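You operate a simulated robot arm through the tools that you are given. There is no shell and no other tool. Be economical: measure what you need, move in short steps, check, and stop when the job is done.

You are at the controls of a simulated robot arm. One attempt, no reset.

## Task
Fetch the red wiping pad from the top of the small goods bench and set it on top of the black wide cup there. Take the white tin and leave it on the cassette on the top of the small goods bench. Put the water bottle from the top of the small goods bench on top of the carton of clamps. Stack the steel bottle marked "B7" from the top of the small goods bench on top of the steel bottle that says "G1". Open the drawer of the blue workbench, take the round spacer with the largest size on its label from the inside the drawer of the blue workbench and leave it on the grid tray, then shut the drawer. Do these in any order. Set down upright: water bottle.

The check looks at the end state, three seconds after you hand in, the way a careful person would. Anything else that was tipped, shoved, dropped, spilled or broken makes it a failure.

## Robot
A 6-joint arm with a two-finger gripper on a trunk, on a base that drives. Base frame: it is fixed to the floor where the robot stands at the start and does not move with it; the origin is under the middle of the robot, x ahead of it, y to its left, z up; the surface under the hand at the start is at about z = 860. Units: mm, degrees, N and s.
It reaches about 1298 mm from its shoulder. Its first joint turns from -149.0 to 149.0 degrees. Places, roughly: carton of clamps [2000, 0, 1000]; cassette [1250, 0, 750]; drawer of the blue workbench [1600, -700, 700]; grid tray (25x20 cm) [2520, -1360, 860]; round spacer [1500, -750, 750]; steel bottle [1500, 0, 1000]; water bottle [1750, 0, 1000]; white tin (6x6x5 cm) [1500, 300, 900]; wide cup [1500, 0, 1000]; wiping pad [750, 0, 1000]. Payload 1.57 kg.
The TCP is the grasp point between the finger pads, 21 mm short of the fingertips. In the tool frame z runs along the fingers and y along their closing line. The gripper opens to 70 mm. The gripper's body begins 50 mm behind the TCP.
Orientation is that of the tool frame in the base frame, as a unit quaternion [w, x, y, z]. With the fingers straight down and closing along the base's y, the tool's x points along the base's -x, its y along +y and its z along -z.

## Interface
- The arm moves only by the tool play_rows. Its argument "series" is a list of rows, each an object (a shift or turn left out is 0, a gripper value left out holds the last) with "xyz": the shift along the base's x, y, z in mm, a list of three; "delta_rot": the turn, a rotation vector about the base's x, y, z in degrees, a list of three; "fingers": the closure, from 0 (fully open) to 1 (shut). In form: [{"xyz": [x, y, z], "delta_rot": [rx, ry, rz], "fingers": fingers}, ...]. A call has 1 to 12 rows; each row is the pose to reach, as a shift and turn from the pose commanded when the call began. Rows are played at 5 a second. More than 50 mm and 8.6 degrees between two rows, or a gripper value outside its range, and nothing of the call is played. Where a pose cannot be reached the arm comes as near as it can. A force on the tool above 40 N (or 10 N above the force at the start of the call, whichever is more), or a blocked arm, ends the call early, and 0.2 s more pass. Each finger halts on what it meets, pressing with about 30 N; the grip force reading is that of the motor and also rises with nothing between the fingers. The clock runs only during rows and for 0.2 s after the last one: add rows that repeat a pose to give the fingers time. It gives the time, the measured TCP pose, the force on the tool (base axes), the opening and the grip force at its end, in the units of the frame above (readings bear some noise), with the torque about the TCP (base axes, N m) and any sound that the robot's microphone picked up.
- Cameras (640 x 400 px; columns grow to the right, rows downward): "scene" is now at [38.9, 158.8, 1948.5]; the picture's right is [0.02, -1.00, 0.00], its down [-0.65, -0.02, -0.76] and it looks along [0.76, 0.02, -0.65] (base axes); focal length 266 px, centre (320, 200). "wrist" rides on the gripper at [79, 4, -81] in the tool frame; the picture's right is [-0.05, 1.00, 0.00], its down [-0.67, -0.04, -0.74] and it looks along [-0.74, -0.04, 0.67] (tool axes); focal length 256 px, centre (320, 200). There is no depth. A picture from a camera that has moved, and an enlarged one, comes with that camera's place and axes in the base frame and with its lens.
- camera(camera): a new picture of that camera. The clock stands still meanwhile.
- slide_trunk(by): slides the trunk up (or, below 0, down) by that many mm; the arm and the scene camera ride with it, the base frame stays. It gives what a move gives, with no picture.
- drive_base(legs): drives the robot by 1 to 6 legs, each [ahead, turn to the left] in mm and degrees, along the robot's own axes; the way and the turn of a leg run together, so that a leg with both is an arc; at most 1500 mm and 180 degrees a leg. The arm and the cameras ride along, it lands a little off, and it stops where it bumps. It gives what a move gives.
- pan_tilt(pan, tilt): turns the head with the scene camera to pan (to the left, within 155 degrees either way) and tilt (down, from -29 to 69), counted from straight ahead of the robot. It gives what a move gives.
- close_up(camera, box): a new picture of the part [left, top, right, bottom] of that camera's present view, enlarged. The clock stands still meanwhile.
- finish_job(): hands the job in; it is judged then, once.

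Go step by step. Nothing tells you exact positions but the pictures and the camera data: compare them with the known pose of the tool, close in by small moves and look again before you grip or let go. The budget is 186 turns and 144 pictures, counting those below and the enlarged ones. Unless the task says otherwise, let go and move clear before handing in.

The tools are called after ">>>" as a command line: name --argument value ..., lists and objects as JSON in quotes. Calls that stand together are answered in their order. play_rows: Moves the arm, as the interface text tells. Its arguments: {"type":"object","properties":{"series":{"type":"array"}},"required":["series"]} The other tools are called the same way: slide_trunk (by) slides the trunk up or down; drive_base (legs) drives the base; pan_tilt (pan, tilt) turns the head that bears the scene camera; camera (camera) takes a picture; close_up (camera, box) takes an enlarged picture of a part of a camera's view; finish_job () hands the job in.

At the start:

```text
clock: 0.0
position: [767.9, -150.7, 1274.1]
tool_rot: [0.0, -0.002, 1.0, 0.0]
force: [-0.6, -0.4, -0.7]
ft_torque: [0.0, 0.0, 0.01]
gripper_width: 70.1
grasp_force: 0.1
trunk travel left (down, up): [-956.0, 14.0]
robot x, y, heading: [0.1, -17.5, 0.2]
head pan, tilt: [1.4, 40.6]
```

scene: 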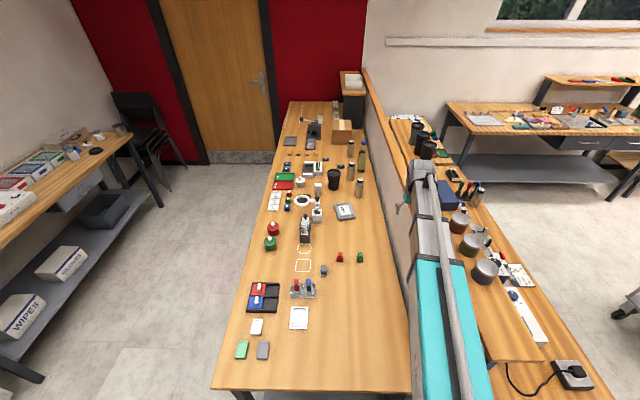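
wrist: 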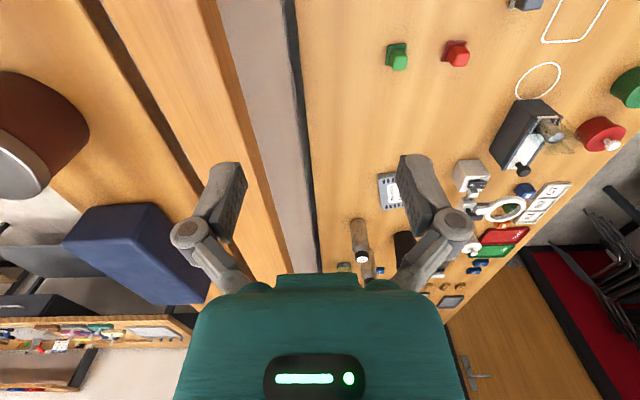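

I see a long bench ahead with many goods, and a blue workbench likely to the right at the back. I'll look closer at the parts of the scene first.

>>> close_up --camera "scene" --box '[260, 80, 400, 168]'

>>> close_up --camera "scene" --box '[250, 150, 390, 238]'

>>> close_up --camera "scene" --box '[220, 240, 420, 365]'

>>> close_up --camera "scene" --box '[440, 60, 640, 185]'

```text
4.55 times, centred on (330, 124) of scene
camera zoom: at [38.9, 158.8, 1948.5], right [0.02, -1.0, 0.0], down [-0.65, -0.02, -0.76], along [0.76, 0.02, -0.65], focal length 1211 px, centre (274, 546)
```

zoom: 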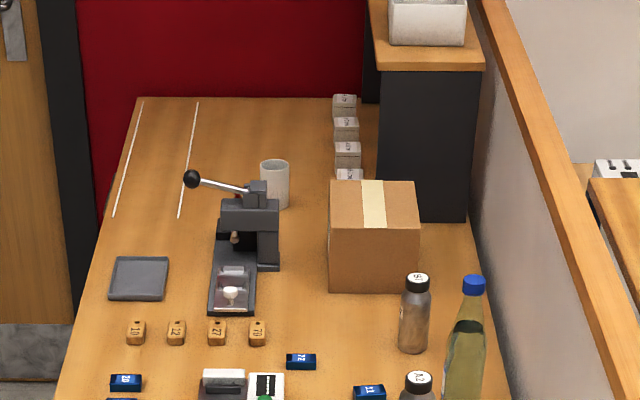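

```text
4.55 times, centred on (320, 194) of scene
camera zoom: at [38.9, 158.8, 1948.5], right [0.02, -1.0, 0.0], down [-0.65, -0.02, -0.76], along [0.76, 0.02, -0.65], focal length 1211 px, centre (320, 227)
```

zoom: 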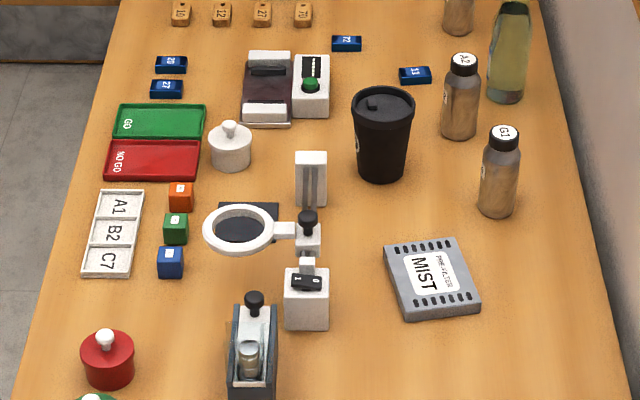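

```text
3.20 times, centred on (320, 302) of scene
camera zoom: at [38.9, 158.8, 1948.5], right [0.02, -1.0, 0.0], down [-0.65, -0.02, -0.76], along [0.76, 0.02, -0.65], focal length 852 px, centre (320, -128)
```

zoom: 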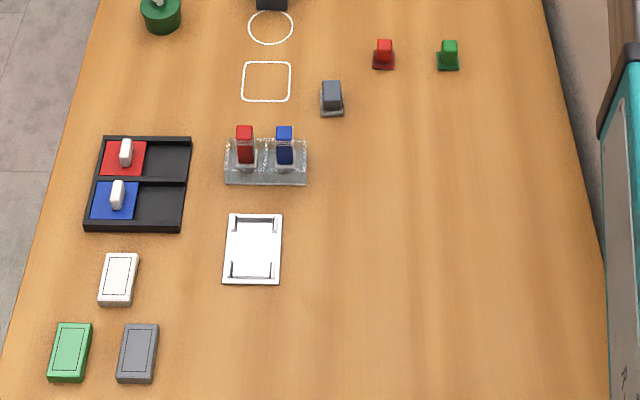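

```text
3.20 times, centred on (540, 122) of scene
camera zoom: at [38.9, 158.8, 1948.5], right [0.02, -1.0, 0.0], down [-0.65, -0.02, -0.76], along [0.76, 0.02, -0.65], focal length 852 px, centre (-384, 448)
```

zoom: 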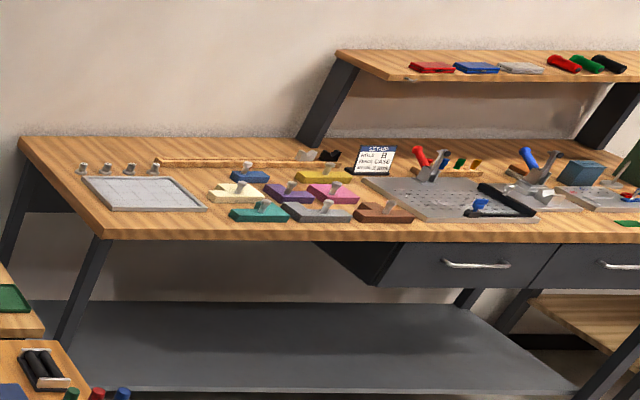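

The goods bench runs from x≈310 to about 2500, y≈-150…520. I need to find the blue workbench and the aisles, so I'll pan the head.

>>> pan_tilt --pan -50 --tilt 35

>>> camera --camera "scene"

>>> pan_tilt --pan 60 --tilt 40

>>> camera --camera "scene"

>>> pan_tilt --pan -110 --tilt 40

>>> camera --camera "scene"

```text
clock: 1.2
position: [766.9, -150.3, 1275.8]
tool_rot: [0.0, -0.002, 1.0, 0.0]
force: [-0.6, -0.1, -0.2]
ft_torque: [-0.04, 0.0, 0.0]
gripper_width: 69.8
grasp_force: 0.1
trunk travel left (down, up): [-956.0, 14.0]
robot x, y, heading: [1.3, -12.7, 0.3]
head pan, tilt: [-50.0, 35.0]
```

```text
137 pictures are left
camera scene: at [10.9, 89.4, 1956.9], right [-0.77, -0.64, 0.0], down [-0.37, 0.44, -0.82], along [0.53, -0.63, -0.57], focal length 266 px, centre (320, 200)
```

scene: 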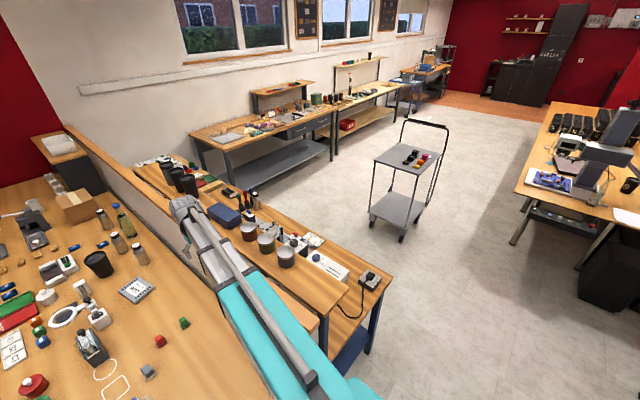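

```text
clock: 3.1
position: [766.1, -150.4, 1273.9]
tool_rot: [0.0, -0.002, 1.0, 0.0]
force: [-0.3, 0.1, 0.1]
ft_torque: [-0.04, 0.03, -0.02]
gripper_width: 69.8
grasp_force: 0.1
trunk travel left (down, up): [-956.0, 14.0]
robot x, y, heading: [0.3, -11.5, -0.2]
head pan, tilt: [60.0, 40.0]
```

```text
136 pictures are left
camera scene: at [-3.1, 230.4, 1949.3], right [0.87, -0.5, 0.0], down [-0.32, -0.56, -0.77], along [0.38, 0.66, -0.64], focal length 266 px, centre (320, 200)
```

scene: 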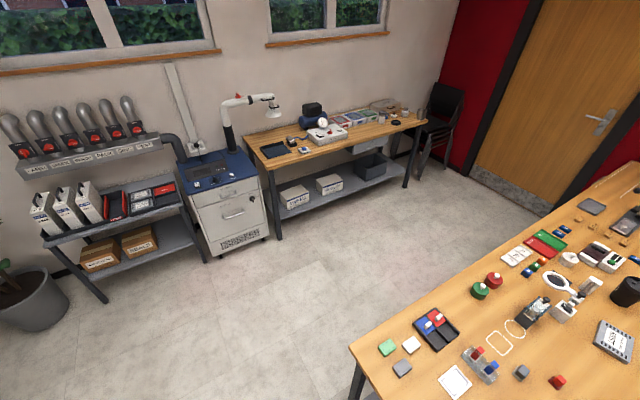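

```text
clock: 5.7
position: [767.2, -150.9, 1276.3]
tool_rot: [0.0, -0.003, 1.0, 0.0]
force: [-0.6, -0.3, 0.4]
ft_torque: [0.0, 0.02, 0.0]
gripper_width: 70.0
grasp_force: 0.1
trunk travel left (down, up): [-956.0, 14.0]
robot x, y, heading: [0.5, -13.7, 0.1]
head pan, tilt: [-110.0, 40.0]
```

```text
135 pictures are left
camera scene: at [-74.8, 77.0, 1949.3], right [-0.94, 0.34, 0.0], down [0.22, 0.6, -0.77], along [-0.26, -0.72, -0.64], focal length 266 px, centre (320, 200)
```

scene: 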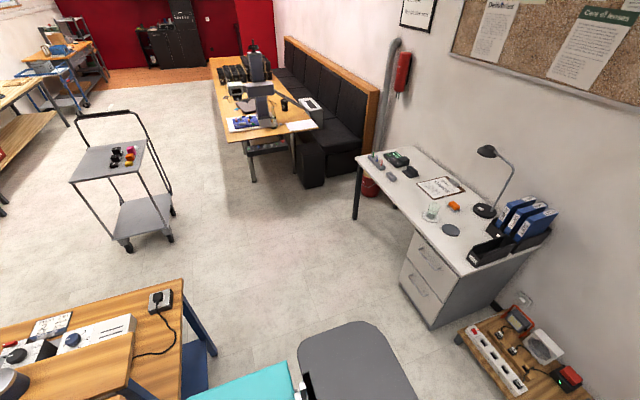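

The blue workbench stands behind the partition and its drawer must face -y. The goods bench can be worked from the left aisle. I'll check the robot's own footprint next.

>>> pan_tilt --pan 0 --tilt 69

>>> camera --camera "scene"

>>> pan_tilt --pan -150 --tilt 60

>>> camera --camera "scene"

>>> pan_tilt --pan 110 --tilt 55

>>> camera --camera "scene"

```text
clock: 7.5
position: [766.9, -149.3, 1275.9]
tool_rot: [0.0, -0.002, 1.0, 0.0]
force: [0.3, -0.1, -0.7]
ft_torque: [-0.02, -0.02, 0.03]
gripper_width: 69.9
grasp_force: 0.2
trunk travel left (down, up): [-956.0, 14.0]
robot x, y, heading: [3.2, -12.9, -0.1]
head pan, tilt: [0.0, 68.8]
```

```text
134 pictures are left
camera scene: at [10.2, 156.8, 1913.2], right [0.0, -1.0, 0.0], down [-0.93, 0.0, -0.36], along [0.36, 0.0, -0.93], focal length 266 px, centre (320, 200)
```

scene: 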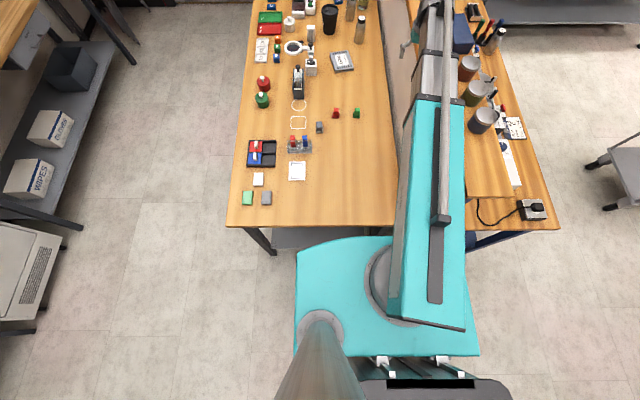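

```text
clock: 9.9
position: [767.0, -150.6, 1274.7]
tool_rot: [0.0, -0.002, 1.0, 0.0]
force: [-0.6, 0.2, -0.2]
ft_torque: [0.0, 0.0, -0.02]
gripper_width: 69.9
grasp_force: 0.0
trunk travel left (down, up): [-956.0, 14.0]
robot x, y, heading: [3.0, -14.5, -0.1]
head pan, tilt: [-150.0, 60.0]
```

```text
133 pictures are left
camera scene: at [-103.5, 123.6, 1922.6], right [-0.5, 0.87, 0.0], down [0.75, 0.43, -0.5], along [-0.43, -0.25, -0.87], focal length 266 px, centre (320, 200)
```

scene: 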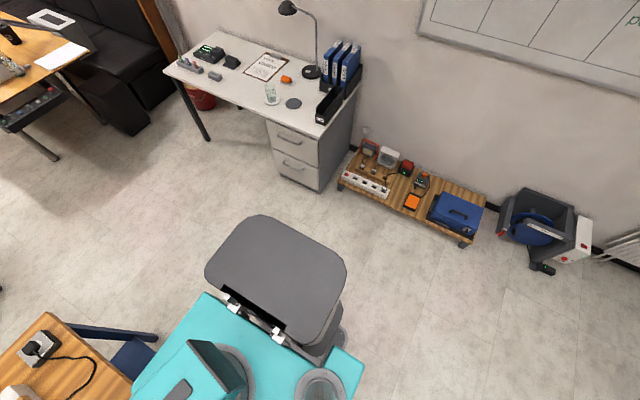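

```text
clock: 13.5
position: [767.3, -149.8, 1275.8]
tool_rot: [0.0, -0.002, 1.0, 0.0]
force: [0.7, 0.9, 0.4]
ft_torque: [-0.01, -0.04, 0.03]
gripper_width: 69.9
grasp_force: 0.0
trunk travel left (down, up): [-956.0, 14.0]
robot x, y, heading: [2.3, -10.4, -0.1]
head pan, tilt: [110.0, 55.0]
```

```text
132 pictures are left
camera scene: at [-70.3, 224.6, 1928.7], right [0.94, 0.34, 0.0], down [0.28, -0.77, -0.57], along [-0.2, 0.54, -0.82], focal length 266 px, centre (320, 200)
```

scene: 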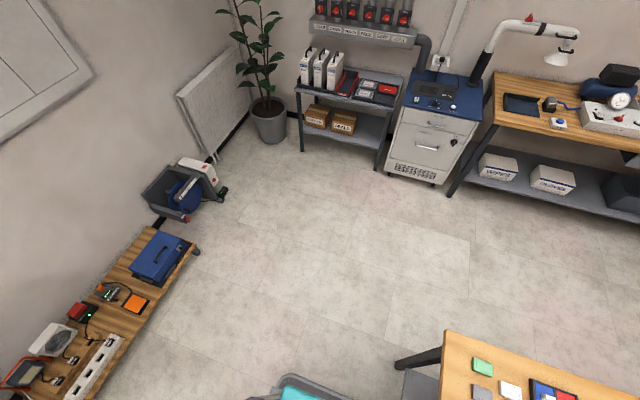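

The left aisle is wide (y 520 to 1900). I'll back off, go round to the left side of the goods bench and face it.

>>> drive_base --legs '[[-400, 0], [0, 90], [970, 0], [0, -90], [1200, 0], [650, 0]]'

```text
clock: 44.6
position: [2217.5, 826.5, 1275.3]
tool_rot: [0.001, -0.006, 1.0, 0.0]
force: [-1.1, 0.4, 0.1]
ft_torque: [0.05, -0.03, -0.01]
gripper_width: 69.9
grasp_force: 0.1
trunk travel left (down, up): [-956.0, 14.0]
robot x, y, heading: [1451.8, 963.9, -0.1]
head pan, tilt: [110.0, 55.0]
```

>>> drive_base --legs '[[0, -90], [90, 0]]'

>>> pan_tilt --pan 0 --tilt 50

>>> camera --camera "scene"

>>> camera --camera "wrist"

```text
clock: 51.5
position: [1319.1, 99.5, 1273.9]
tool_rot: [-0.001, 0.703, 0.712, 0.001]
force: [-0.4, -0.4, 0.5]
ft_torque: [0.03, -0.03, -0.03]
gripper_width: 70.0
grasp_force: 0.0
trunk travel left (down, up): [-956.0, 14.0]
robot x, y, heading: [1486.5, 870.0, -90.3]
head pan, tilt: [110.0, 55.0]
```

```text
clock: 53.4
position: [1318.2, 101.6, 1275.5]
tool_rot: [0.0, 0.702, 0.712, 0.0]
force: [0.2, 0.3, 0.9]
ft_torque: [0.0, 0.01, 0.0]
gripper_width: 70.1
grasp_force: 0.0
trunk travel left (down, up): [-956.0, 14.0]
robot x, y, heading: [1486.1, 865.0, -90.4]
head pan, tilt: [0.0, 50.0]
```

```text
131 pictures are left
camera scene: at [1656.3, 837.2, 1935.2], right [-1.0, 0.01, 0.0], down [0.0, 0.77, -0.64], along [0.0, -0.64, -0.77], focal length 266 px, centre (320, 200)
```

scene: 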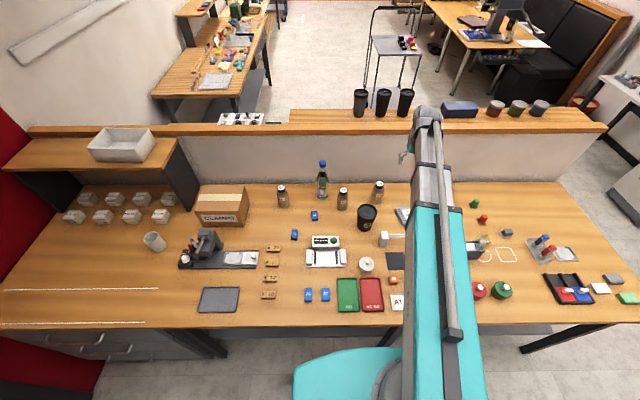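

```text
130 pictures are left
camera wrist: at [1322.6, 181.5, 1356.8], right [1.0, -0.04, 0.0], down [-0.03, -0.67, 0.74], along [-0.03, -0.74, -0.67], focal length 256 px, centre (320, 200)
```

wrist: 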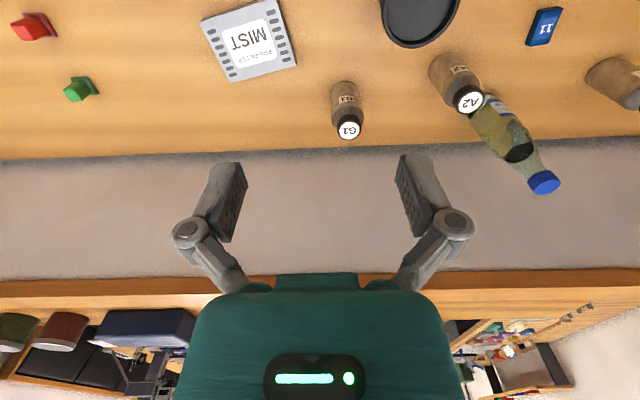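

I'm now in front of the goods bench's left side with everything in view. I'll zoom for precise positions.

>>> close_up --camera "scene" --box '[180, 150, 340, 250]'

>>> close_up --camera "scene" --box '[300, 170, 412, 280]'

>>> close_up --camera "scene" --box '[460, 180, 540, 280]'

>>> close_up --camera "wrist" --box '[0, 0, 320, 200]'

```text
4.00 times, centred on (260, 200) of scene
camera zoom: at [1656.3, 837.2, 1935.2], right [-1.0, 0.01, 0.0], down [0.0, 0.77, -0.64], along [0.0, -0.64, -0.77], focal length 1066 px, centre (560, 200)
```

zoom: 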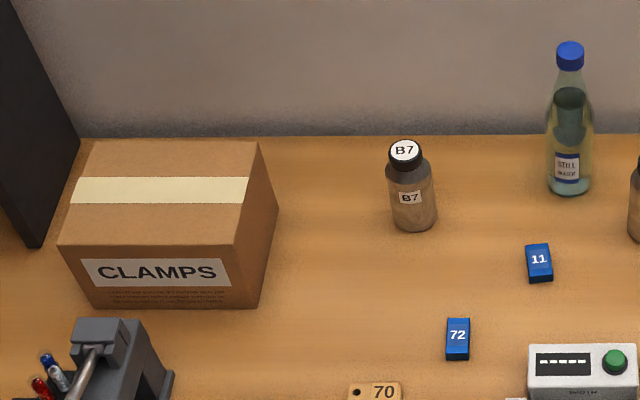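

```text
3.64 times, centred on (356, 225) of scene
camera zoom: at [1656.3, 837.2, 1935.2], right [-1.0, 0.01, 0.0], down [0.0, 0.77, -0.64], along [0.0, -0.64, -0.77], focal length 969 px, centre (189, 109)
```

zoom: 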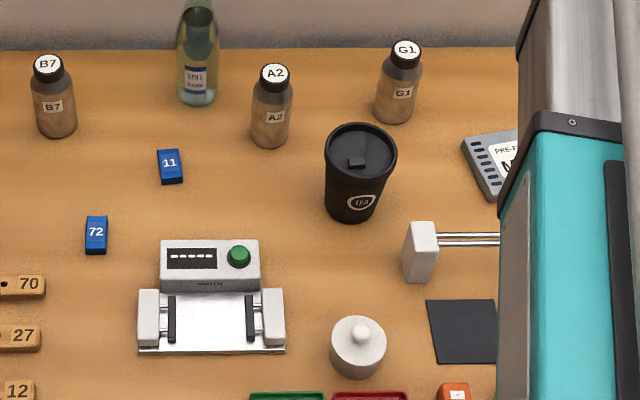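

```text
4.00 times, centred on (500, 230) of scene
camera zoom: at [1656.3, 837.2, 1935.2], right [-1.0, 0.01, 0.0], down [0.0, 0.77, -0.64], along [0.0, -0.64, -0.77], focal length 1066 px, centre (-400, 80)
```

zoom: 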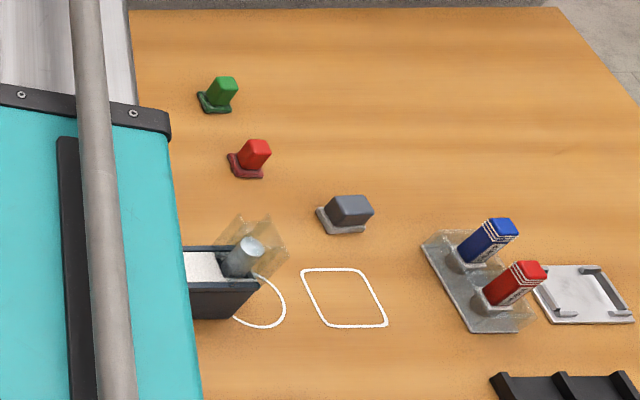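

```text
2.00 times, centred on (160, 100) of wrist
camera zoom: at [1322.6, 181.5, 1356.8], right [1.0, -0.04, 0.0], down [-0.03, -0.67, 0.74], along [-0.03, -0.74, -0.67], focal length 512 px, centre (640, 400)
```

zoom: 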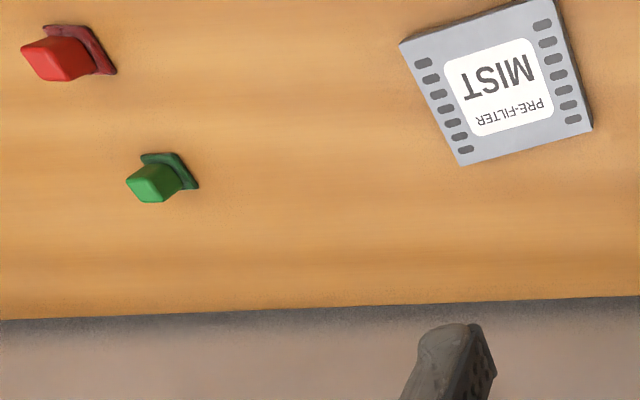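

Positions estimated: red pad (875, 97), cup (1443, 113, top ≈982), tin (1462, 337), cassette (≈1200, 45), water bottle (1645, -85), carton top (2022–2218, -46–108, z≈986), B7 (1843, -25), G1 (1364, -42). First I'll go above the red pad.

>>> play_rows --series '[{"xyz": [-50, 0, 0]}, {"xyz": [-100, 0, 0]}, {"xyz": [-150, 0, 0]}, {"xyz": [-200, 0, 0]}, {"xyz": [-250, 0, 0]}, {"xyz": [-300, 0, 0]}, {"xyz": [-350, 0, 0]}, {"xyz": [-400, 0, 0]}, {"xyz": [-443, 0, 0]}, {"xyz": [-443, -2, -50]}, {"xyz": [-443, -2, -100]}, {"xyz": [-443, -2, -150]}]'

>>> camera --camera "wrist"

>>> camera --camera "scene"

```text
clock: 56.0
position: [878.0, 101.0, 1275.1]
tool_rot: [0.0, 0.703, 0.712, 0.001]
force: [-0.7, 0.3, 0.0]
ft_torque: [0.04, 0.0, 0.01]
gripper_width: 69.9
grasp_force: 0.1
out of reach, approached as far as the arm can: row 10, 11, 12
trunk travel left (down, up): [-956.0, 14.0]
robot x, y, heading: [1491.6, 876.7, -90.6]
head pan, tilt: [0.0, 50.0]
```

```text
125 pictures are left
camera wrist: at [881.3, 180.8, 1356.8], right [1.0, -0.04, 0.0], down [-0.03, -0.67, 0.74], along [-0.03, -0.74, -0.67], focal length 256 px, centre (320, 200)
```

wrist: 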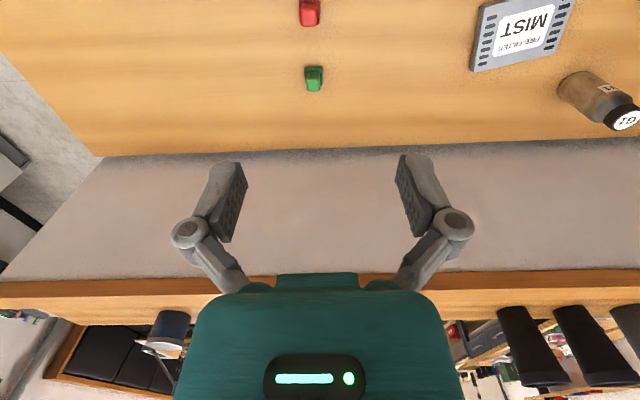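

```text
124 pictures are left
camera scene: at [1656.2, 837.3, 1935.2], right [-1.0, 0.01, 0.0], down [0.0, 0.77, -0.64], along [0.0, -0.64, -0.77], focal length 266 px, centre (320, 200)
```

scene: 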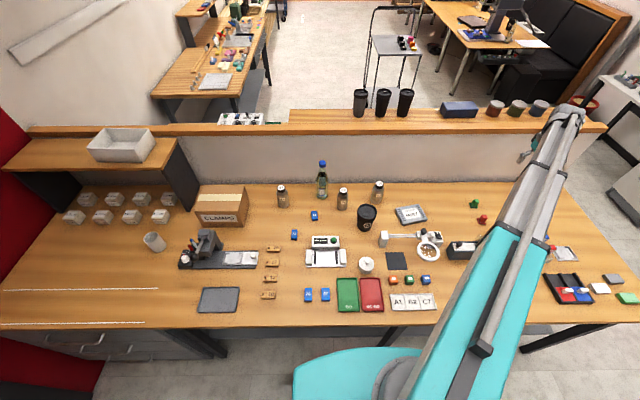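

The arm can't reach lower from this trunk height, so I'll lower the trunk and look again.

>>> slide_trunk --by -300

>>> camera --camera "wrist"

```text
clock: 59.0
position: [878.0, 102.1, 974.9]
tool_rot: [0.0, 0.703, 0.711, 0.0]
force: [0.9, -0.5, 0.8]
ft_torque: [0.0, 0.0, -0.01]
gripper_width: 70.1
grasp_force: 0.1
trunk travel left (down, up): [-656.0, 314.0]
robot x, y, heading: [1487.9, 870.0, -90.5]
head pan, tilt: [0.0, 50.0]
```

```text
123 pictures are left
camera wrist: at [881.4, 180.7, 1056.8], right [1.0, -0.04, 0.0], down [-0.03, -0.67, 0.74], along [-0.03, -0.74, -0.67], focal length 256 px, centre (320, 200)
```

wrist: 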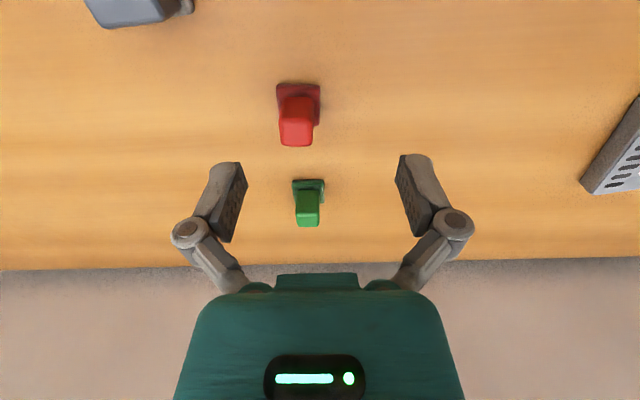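

The pad's handle is at about (862, 91), top ≈910. I move above it and check at mid height.

>>> play_rows --series '[{"xyz": [-16, -11, 0]}, {"xyz": [-16, -11, -35]}, {"xyz": [-16, -11, -35]}]'

>>> camera --camera "wrist"

```text
clock: 59.8
position: [859.9, 90.9, 976.2]
tool_rot: [0.001, 0.703, 0.711, 0.0]
force: [-0.1, 0.9, -0.2]
ft_torque: [-0.01, 0.0, -0.03]
gripper_width: 69.9
grasp_force: 0.1
out of reach, approached as far as the arm can: row 2, 3
trunk travel left (down, up): [-656.0, 314.0]
robot x, y, heading: [1488.5, 869.1, -90.4]
head pan, tilt: [0.0, 50.0]
```

```text
122 pictures are left
camera wrist: at [865.2, 169.8, 1056.9], right [1.0, -0.04, 0.0], down [-0.03, -0.67, 0.74], along [-0.03, -0.74, -0.67], focal length 256 px, centre (320, 200)
```

wrist: 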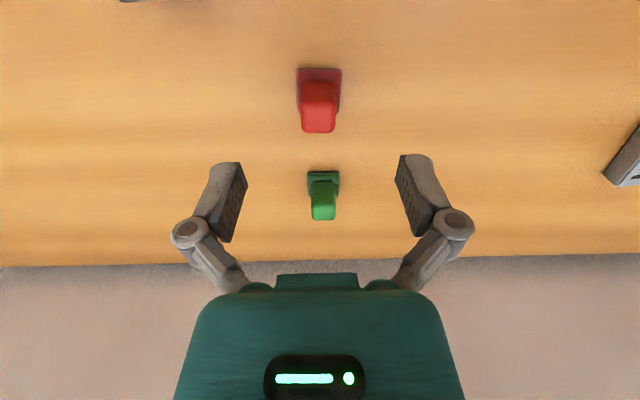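

Aligned. The arm still can't go down itself here, so the trunk will lower it in two steps.

>>> slide_trunk --by -40

>>> camera --camera "wrist"

```text
clock: 60.6
position: [861.6, 91.9, 933.7]
tool_rot: [-0.001, 0.704, 0.711, 0.001]
force: [0.4, 0.2, 0.5]
ft_torque: [-0.01, 0.0, 0.01]
gripper_width: 70.0
grasp_force: 0.1
trunk travel left (down, up): [-616.0, 354.0]
robot x, y, heading: [1487.7, 870.9, -90.0]
head pan, tilt: [0.0, 50.0]
```

```text
121 pictures are left
camera wrist: at [865.2, 169.9, 1016.8], right [1.0, -0.04, 0.0], down [-0.03, -0.67, 0.74], along [-0.03, -0.74, -0.67], focal length 256 px, centre (320, 200)
```

wrist: 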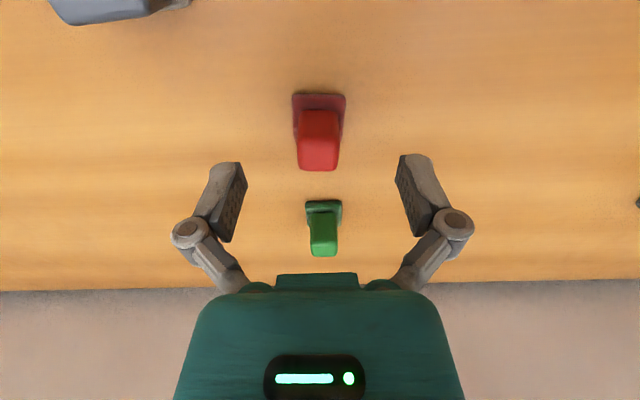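

Handle centre is nearer y≈82, top ≈903. I'll shift 8 mm further and go down, then close.

>>> play_rows --series '[{"xyz": [0, -8, 0]}, {"xyz": [0, -8, 0]}]'

>>> slide_trunk --by -37

>>> camera --camera "wrist"

```text
clock: 61.2
position: [861.3, 82.0, 934.5]
tool_rot: [0.0, 0.702, 0.712, 0.0]
force: [0.4, 0.3, -0.8]
ft_torque: [-0.01, -0.05, 0.02]
gripper_width: 70.2
grasp_force: 0.0
trunk travel left (down, up): [-616.0, 354.0]
robot x, y, heading: [1487.2, 873.7, -90.2]
head pan, tilt: [0.0, 50.0]
```

```text
clock: 62.1
position: [860.5, 82.1, 898.3]
tool_rot: [0.0, 0.702, 0.712, 0.0]
force: [-0.3, 0.2, 0.0]
ft_torque: [0.0, 0.01, 0.01]
gripper_width: 69.9
grasp_force: 0.2
trunk travel left (down, up): [-579.0, 391.0]
robot x, y, heading: [1488.6, 871.2, -90.3]
head pan, tilt: [0.0, 50.0]
```

```text
120 pictures are left
camera wrist: at [865.1, 162.0, 979.8], right [1.0, -0.04, 0.0], down [-0.03, -0.67, 0.74], along [-0.03, -0.74, -0.67], focal length 256 px, centre (320, 200)
```

wrist: 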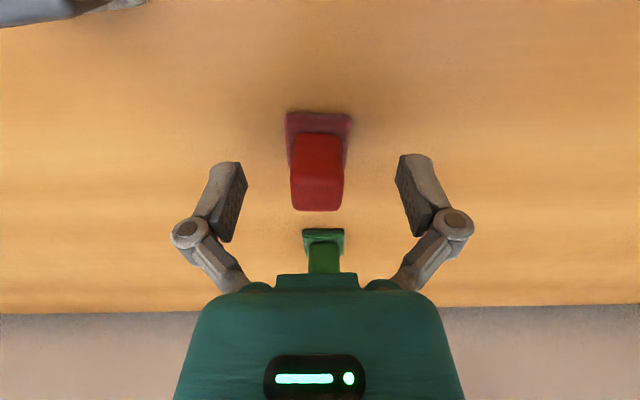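

The handle sits between the fingers; closing.

>>> play_rows --series '[{"fingers": 1}, {"fingers": 1}, {"fingers": 1}, {"fingers": 1}, {"fingers": 1}]'

>>> slide_trunk --by 250

>>> camera --camera "wrist"

```text
clock: 63.3
position: [861.0, 83.1, 898.8]
tool_rot: [0.0, 0.703, 0.711, 0.0]
force: [0.1, -0.6, 4.5]
ft_torque: [0.05, 0.01, -0.08]
gripper_width: 23.3
grasp_force: 30.7
trunk travel left (down, up): [-579.0, 391.0]
robot x, y, heading: [1488.4, 871.4, -89.9]
head pan, tilt: [0.0, 50.0]
```

```text
clock: 65.8
position: [861.0, 83.2, 1147.6]
tool_rot: [0.0, 0.702, 0.712, 0.0]
force: [0.2, -0.5, -0.4]
ft_torque: [-0.01, 0.02, -0.01]
gripper_width: 23.0
grasp_force: 30.4
trunk travel left (down, up): [-829.0, 141.0]
robot x, y, heading: [1485.6, 869.0, -90.5]
head pan, tilt: [0.0, 50.0]
```

```text
119 pictures are left
camera wrist: at [865.1, 161.8, 1229.6], right [1.0, -0.04, 0.0], down [-0.03, -0.67, 0.74], along [-0.03, -0.74, -0.67], focal length 256 px, centre (320, 200)
```

wrist: 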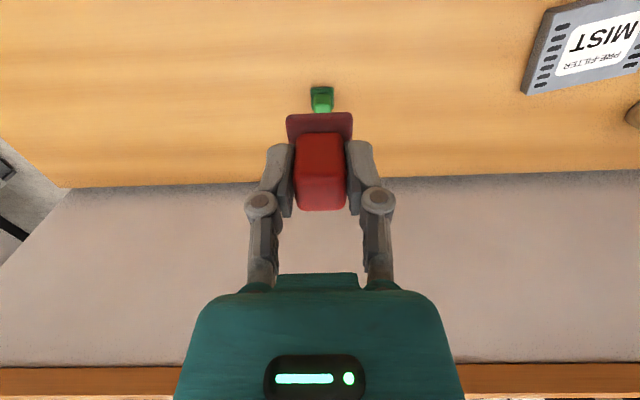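

Pad held. Moving over to the cup at a safe height.

>>> play_rows --series '[{"xyz": [48, 2, 0]}, {"xyz": [96, 4, 0]}, {"xyz": [144, 6, 0]}, {"xyz": [192, 8, 0]}, {"xyz": [240, 10, 0]}, {"xyz": [288, 12, 0]}, {"xyz": [336, 15, 0]}, {"xyz": [384, 18, 0]}, {"xyz": [432, 21, 0]}, {"xyz": [480, 24, 0]}, {"xyz": [528, 27, 0]}, {"xyz": [575, 30, 0]}]'

>>> camera --camera "wrist"

>>> close_up --camera "scene" --box '[280, 100, 440, 200]'

```text
clock: 68.4
position: [1438.5, 114.0, 1147.8]
tool_rot: [0.001, 0.703, 0.711, 0.0]
force: [0.3, 0.0, -0.6]
ft_torque: [0.0, 0.01, -0.01]
gripper_width: 22.7
grasp_force: 29.8
trunk travel left (down, up): [-829.0, 141.0]
robot x, y, heading: [1488.7, 869.0, -90.5]
head pan, tilt: [0.0, 50.0]
```

```text
118 pictures are left
camera wrist: at [1442.3, 192.7, 1229.8], right [1.0, -0.04, 0.0], down [-0.03, -0.67, 0.74], along [-0.03, -0.74, -0.67], focal length 256 px, centre (320, 200)
```

wrist: 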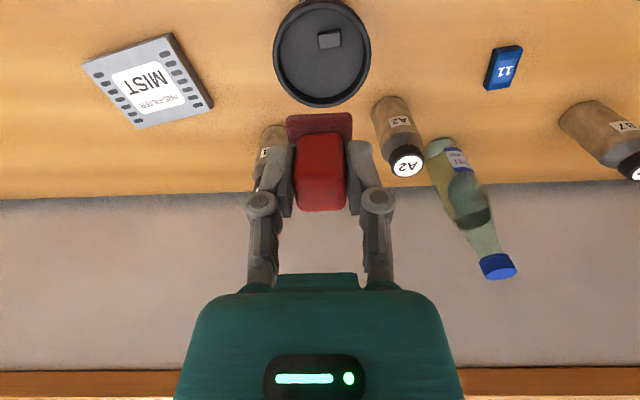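

```text
4.00 times, centred on (360, 150) of scene
camera zoom: at [1656.7, 837.2, 1808.1], right [-1.0, 0.01, 0.0], down [0.0, 0.77, -0.64], along [0.0, -0.64, -0.77], focal length 1066 px, centre (160, 400)
```

zoom: 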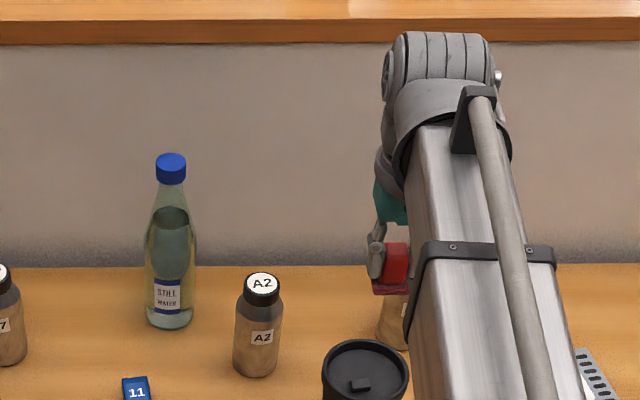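

>>> close_up --camera "wrist" --box '[250, 0, 410, 110]'

>>> close_up --camera "scene" --box '[350, 180, 400, 230]'

```text
3.64 times, centred on (330, 55) of wrist
camera zoom: at [1442.3, 192.7, 1229.8], right [1.0, -0.04, 0.0], down [-0.03, -0.67, 0.74], along [-0.03, -0.74, -0.67], focal length 931 px, centre (284, 727)
```

zoom: 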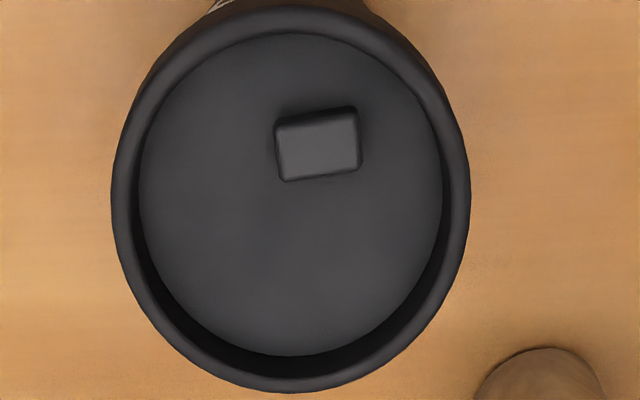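

```text
8.00 times, centred on (375, 205) of scene
camera zoom: at [1656.7, 837.2, 1808.1], right [-1.0, 0.01, 0.0], down [0.0, 0.77, -0.64], along [0.0, -0.64, -0.77], focal length 2131 px, centre (-120, 160)
```

zoom: 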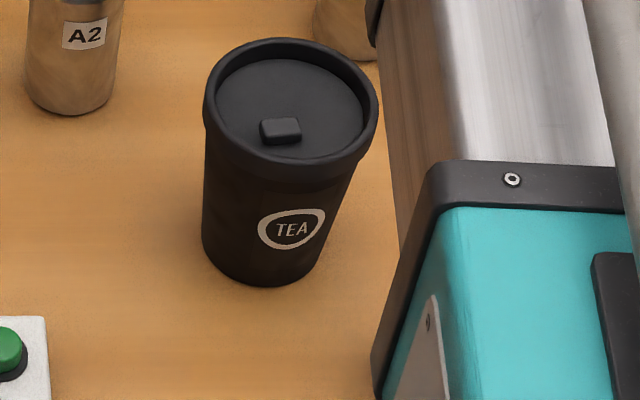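

The lid is a recess (inner Ø≈76) with a tab on the +y side; there's room for the 32 mm pad on the -y side of the tab. I target the pad at (1441, 95.5) and descend to check.

>>> play_rows --series '[{"xyz": [2.5, -18.5, 0]}, {"xyz": [2.5, -18.5, -45]}, {"xyz": [2.5, -18.5, -90]}, {"xyz": [2.5, -18.5, -105]}, {"xyz": [2.5, -18.5, -105]}]'

>>> camera --camera "wrist"

```text
clock: 69.6
position: [1440.5, 95.2, 1148.1]
tool_rot: [0.0, 0.703, 0.712, 0.001]
force: [-0.3, 0.8, -0.4]
ft_torque: [0.01, -0.01, 0.0]
gripper_width: 22.7
grasp_force: 30.3
out of reach, approached as far as the arm can: row 2, 3, 4, 5
trunk travel left (down, up): [-829.0, 141.0]
robot x, y, heading: [1490.3, 868.9, -90.1]
head pan, tilt: [0.0, 50.0]
```

```text
114 pictures are left
camera wrist: at [1443.7, 173.5, 1229.8], right [1.0, -0.04, 0.0], down [-0.03, -0.67, 0.74], along [-0.03, -0.74, -0.67], focal length 256 px, centre (320, 200)
```

wrist: 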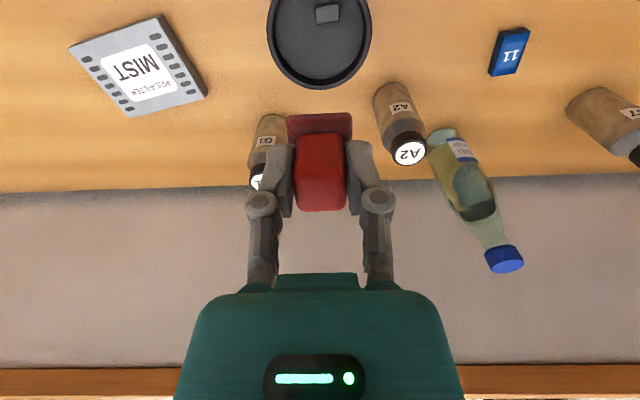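

The arm is at its lowest flex, so vertical moves go through the trunk. Lowering to near the lid.

>>> slide_trunk --by -100

>>> camera --camera "wrist"

>>> close_up --camera "scene" --box '[340, 140, 440, 202]'

```text
clock: 71.0
position: [1440.0, 94.5, 1047.9]
tool_rot: [0.0, 0.702, 0.712, 0.0]
force: [0.0, 0.2, -0.3]
ft_torque: [-0.01, 0.01, 0.02]
gripper_width: 22.8
grasp_force: 30.2
trunk travel left (down, up): [-729.0, 241.0]
robot x, y, heading: [1486.5, 869.7, -90.2]
head pan, tilt: [0.0, 50.0]
```

```text
113 pictures are left
camera wrist: at [1443.8, 173.5, 1129.8], right [1.0, -0.04, 0.0], down [-0.03, -0.67, 0.74], along [-0.03, -0.74, -0.67], focal length 256 px, centre (320, 200)
```

wrist: 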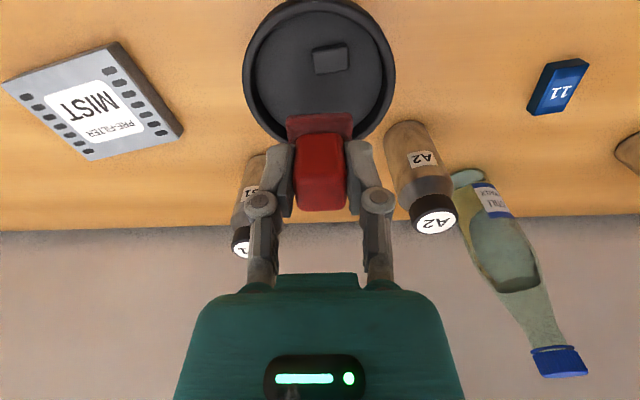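

```text
6.40 times, centred on (390, 171) of scene
camera zoom: at [1656.2, 837.3, 1708.2], right [-1.0, 0.01, 0.0], down [0.0, 0.77, -0.64], along [0.0, -0.64, -0.77], focal length 1705 px, centre (-128, 386)
```

zoom: 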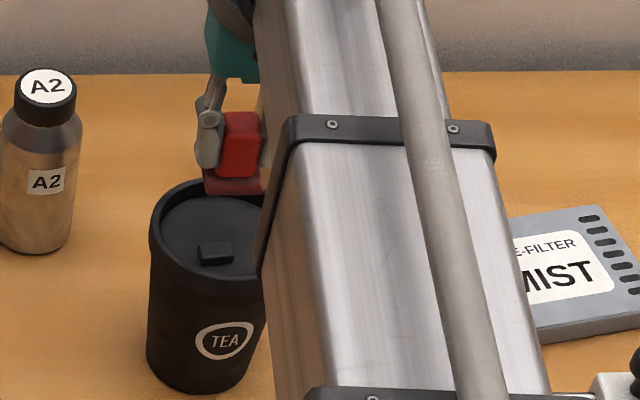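

Refined: lid centre y≈105, tab's far edge ≈112. I'll shift the pad to y≈91 for equal margins and lower.

>>> play_rows --series '[{"xyz": [1, -3.5, 0]}, {"xyz": [1, -3.5, 0]}]'

>>> slide_trunk --by -28

>>> camera --camera "wrist"

```text
clock: 71.6
position: [1440.7, 90.1, 1048.3]
tool_rot: [0.0, 0.703, 0.712, 0.001]
force: [0.4, 0.6, -0.3]
ft_torque: [-0.02, -0.03, -0.02]
gripper_width: 22.8
grasp_force: 29.4
trunk travel left (down, up): [-729.0, 241.0]
robot x, y, heading: [1485.3, 874.6, -90.2]
head pan, tilt: [0.0, 50.0]
```

```text
clock: 72.3
position: [1440.6, 90.4, 1019.9]
tool_rot: [0.0, 0.703, 0.711, 0.0]
force: [0.5, -0.1, -0.9]
ft_torque: [0.01, 0.06, 0.0]
gripper_width: 22.5
grasp_force: 29.9
trunk travel left (down, up): [-701.0, 269.0]
robot x, y, heading: [1487.9, 870.0, -90.4]
head pan, tilt: [0.0, 50.0]
```

```text
111 pictures are left
camera wrist: at [1444.6, 169.6, 1101.4], right [1.0, -0.04, 0.0], down [-0.03, -0.67, 0.74], along [-0.03, -0.74, -0.67], focal length 256 px, centre (320, 200)
```

wrist: 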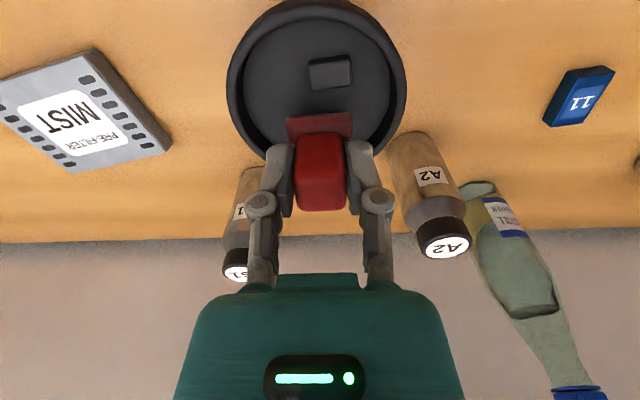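

>>> slide_trunk --by -5

>>> slide_trunk --by -2

>>> slide_trunk --by -2

>>> close_up --camera "wrist" --box '[200, 0, 440, 150]'

```text
clock: 72.7
position: [1440.0, 92.2, 1019.3]
tool_rot: [0.0, 0.703, 0.712, -0.003]
force: [-0.1, -0.2, 28.1]
ft_torque: [0.12, -0.04, 0.01]
gripper_width: 22.8
grasp_force: 29.8
trunk travel left (down, up): [-698.0, 272.0]
robot x, y, heading: [1488.4, 872.2, -90.3]
head pan, tilt: [0.0, 50.0]
stopped: the force on the tool passed its limit at 43 N (the readings are from after the stop); the commanded pose is now the measured one
```

```text
clock: 73.1
position: [1440.8, 90.2, 1020.2]
tool_rot: [0.001, 0.702, 0.712, -0.003]
force: [0.9, 0.2, 32.0]
ft_torque: [0.18, 0.0, -0.05]
gripper_width: 22.7
grasp_force: 30.0
trunk travel left (down, up): [-698.0, 272.0]
robot x, y, heading: [1489.2, 871.4, -90.5]
head pan, tilt: [0.0, 50.0]
stopped: the force on the tool passed its limit at 42 N (the readings are from after the stop); the commanded pose is now the measured one
```

```text
clock: 73.5
position: [1441.1, 90.9, 1018.6]
tool_rot: [0.003, 0.703, 0.711, -0.004]
force: [-0.5, 0.5, 37.7]
ft_torque: [0.14, -0.03, -0.02]
gripper_width: 22.8
grasp_force: 29.7
trunk travel left (down, up): [-697.0, 273.0]
robot x, y, heading: [1488.1, 871.0, -90.5]
head pan, tilt: [0.0, 50.0]
stopped: the force on the tool passed its limit at 43 N (the readings are from after the stop); the commanded pose is now the measured one
```

```text
2.67 times, centred on (320, 75) of wrist
camera zoom: at [1444.7, 171.0, 1099.4], right [1.0, -0.04, 0.0], down [-0.03, -0.66, 0.75], along [-0.03, -0.75, -0.66], focal length 683 px, centre (320, 533)
```

zoom: 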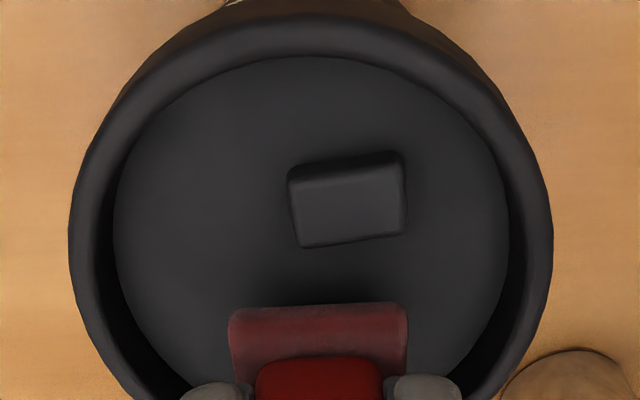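

Contact is near the pad's centre, so it seems to rest on the lid floor; there's more gap at the tab than at the far rim. I'll lift 4 mm, shift +4 mm in y and set down again.

>>> slide_trunk --by 6

>>> play_rows --series '[{"xyz": [0, 4, 0]}, {"xyz": [0, 4, 0]}]'

>>> slide_trunk --by -4

>>> slide_trunk --by -1.5

>>> close_up --camera "wrist" --box '[200, 0, 440, 150]'

```text
clock: 74.0
position: [1439.9, 86.8, 1021.4]
tool_rot: [0.002, 0.702, 0.712, -0.004]
force: [-0.4, 0.4, -0.6]
ft_torque: [0.0, -0.01, 0.0]
gripper_width: 22.7
grasp_force: 30.1
trunk travel left (down, up): [-703.0, 267.0]
robot x, y, heading: [1487.0, 874.0, -90.5]
head pan, tilt: [0.0, 50.0]
```

```text
clock: 74.6
position: [1440.6, 92.9, 1022.4]
tool_rot: [0.001, 0.701, 0.713, -0.002]
force: [1.0, 0.5, -0.2]
ft_torque: [0.0, 0.02, 0.0]
gripper_width: 22.9
grasp_force: 29.6
trunk travel left (down, up): [-703.0, 267.0]
robot x, y, heading: [1485.6, 870.6, -90.3]
head pan, tilt: [0.0, 50.0]
```

```text
clock: 75.2
position: [1440.9, 92.2, 1018.2]
tool_rot: [0.002, 0.702, 0.712, -0.003]
force: [0.0, -3.9, 12.5]
ft_torque: [-0.06, -0.01, 0.0]
gripper_width: 22.8
grasp_force: 30.1
trunk travel left (down, up): [-699.0, 271.0]
robot x, y, heading: [1485.3, 873.6, -90.1]
head pan, tilt: [0.0, 50.0]
```

```text
clock: 75.7
position: [1440.6, 92.0, 1019.3]
tool_rot: [0.003, 0.702, 0.712, -0.004]
force: [-1.2, -10.0, 35.7]
ft_torque: [-0.32, 0.04, 0.01]
gripper_width: 22.9
grasp_force: 30.1
trunk travel left (down, up): [-698.0, 272.0]
robot x, y, heading: [1485.2, 869.0, -90.3]
head pan, tilt: [0.0, 50.0]
```

```text
2.67 times, centred on (320, 75) of wrist
camera zoom: at [1444.8, 173.4, 1099.3], right [1.0, -0.04, 0.0], down [-0.03, -0.66, 0.75], along [-0.03, -0.75, -0.66], focal length 683 px, centre (320, 533)
```

zoom: 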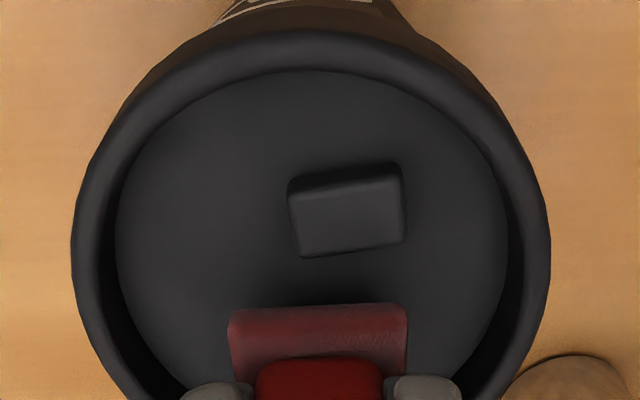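

Contact acts at the pad's middle, so it lies flat. Relieve pressure slightly and release.

>>> slide_trunk --by 1

>>> play_rows --series '[{"fingers": 0.3}, {"fingers": 0.3}, {"fingers": 0.3}, {"fingers": 0.3}]'

>>> slide_trunk --by 60

>>> camera --camera "wrist"

>>> close_up --camera "scene" --box '[320, 130, 440, 210]'

```text
clock: 76.2
position: [1440.5, 94.1, 1018.9]
tool_rot: [0.002, 0.702, 0.712, -0.003]
force: [0.4, -5.4, 24.6]
ft_torque: [-0.19, -0.03, 0.0]
gripper_width: 22.8
grasp_force: 29.8
trunk travel left (down, up): [-699.0, 271.0]
robot x, y, heading: [1485.7, 870.0, -90.5]
head pan, tilt: [0.0, 50.0]
```

```text
clock: 77.2
position: [1440.3, 92.2, 1017.5]
tool_rot: [0.001, 0.702, 0.712, -0.003]
force: [0.1, 0.0, -0.6]
ft_torque: [0.02, -0.02, -0.02]
gripper_width: 49.0
grasp_force: 0.1
trunk travel left (down, up): [-699.0, 271.0]
robot x, y, heading: [1489.8, 871.8, -90.2]
head pan, tilt: [0.0, 50.0]
```

```text
clock: 78.2
position: [1440.8, 92.0, 1077.4]
tool_rot: [0.001, 0.702, 0.712, -0.002]
force: [0.6, -0.1, 0.3]
ft_torque: [0.02, -0.01, 0.01]
gripper_width: 48.9
grasp_force: 0.0
trunk travel left (down, up): [-759.0, 211.0]
robot x, y, heading: [1487.4, 869.1, -90.0]
head pan, tilt: [0.0, 50.0]
```

```text
108 pictures are left
camera wrist: at [1444.8, 172.0, 1158.5], right [1.0, -0.04, 0.0], down [-0.03, -0.66, 0.75], along [-0.03, -0.75, -0.66], focal length 256 px, centre (320, 200)
```

wrist: 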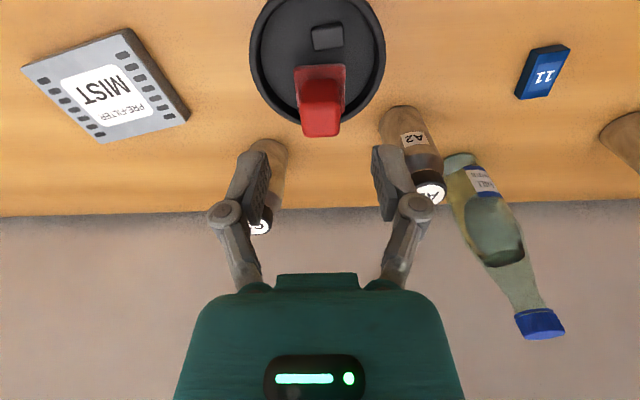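

```text
5.00 times, centred on (380, 170) of scene
camera zoom: at [1656.2, 837.0, 1737.5], right [-1.0, 0.01, 0.0], down [0.0, 0.77, -0.64], along [0.0, -0.64, -0.77], focal length 1332 px, centre (20, 350)
```

zoom: 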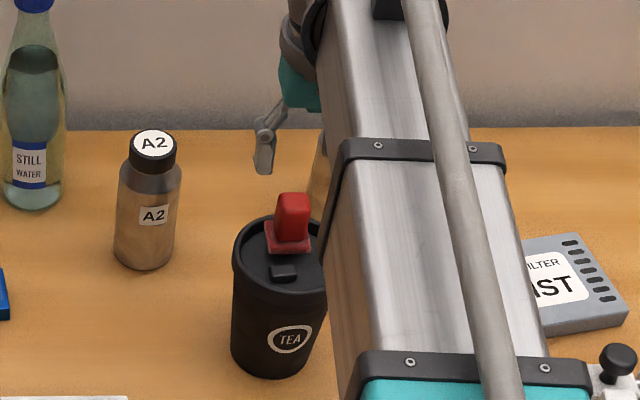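

Pad sits in the lid. Next the tin: moving above it.

>>> play_rows --series '[{"xyz": [4, 45, 0], "fingers": 0}, {"xyz": [8, 90, 0]}, {"xyz": [12, 135, 0]}, {"xyz": [16, 180, 0]}, {"xyz": [20, 225, 0]}, {"xyz": [21, 245, 0]}]'

>>> camera --camera "wrist"

>>> camera --camera "scene"

```text
clock: 79.6
position: [1461.8, 333.1, 1077.9]
tool_rot: [0.001, 0.703, 0.712, -0.002]
force: [-0.7, 0.4, -1.2]
ft_torque: [0.0, -0.01, 0.04]
gripper_width: 70.2
grasp_force: 0.2
out of reach, approached as far as the arm can: row 6
trunk travel left (down, up): [-759.0, 211.0]
robot x, y, heading: [1490.7, 872.8, -90.4]
head pan, tilt: [0.0, 50.0]
```

```text
106 pictures are left
camera wrist: at [1465.4, 412.2, 1158.8], right [1.0, -0.04, 0.0], down [-0.03, -0.66, 0.75], along [-0.03, -0.75, -0.66], focal length 256 px, centre (320, 200)
```

wrist: 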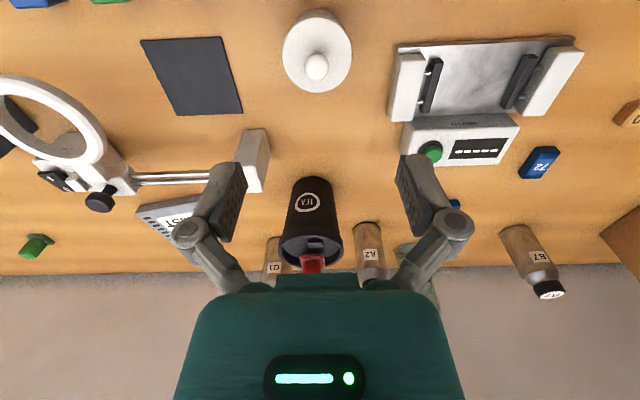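

```text
105 pictures are left
camera scene: at [1656.2, 837.2, 1737.5], right [-1.0, 0.01, 0.0], down [0.0, 0.77, -0.64], along [0.0, -0.64, -0.77], focal length 266 px, centre (320, 200)
```

scene: 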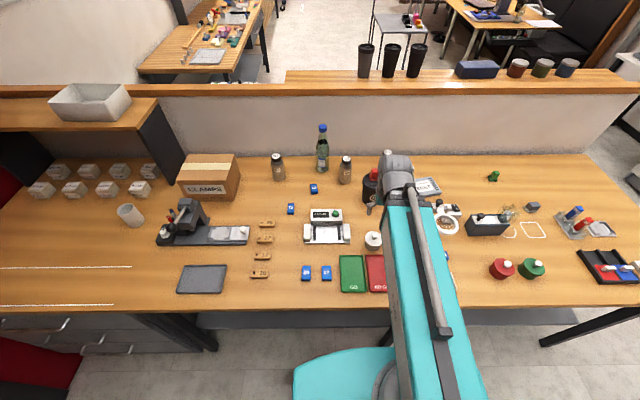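

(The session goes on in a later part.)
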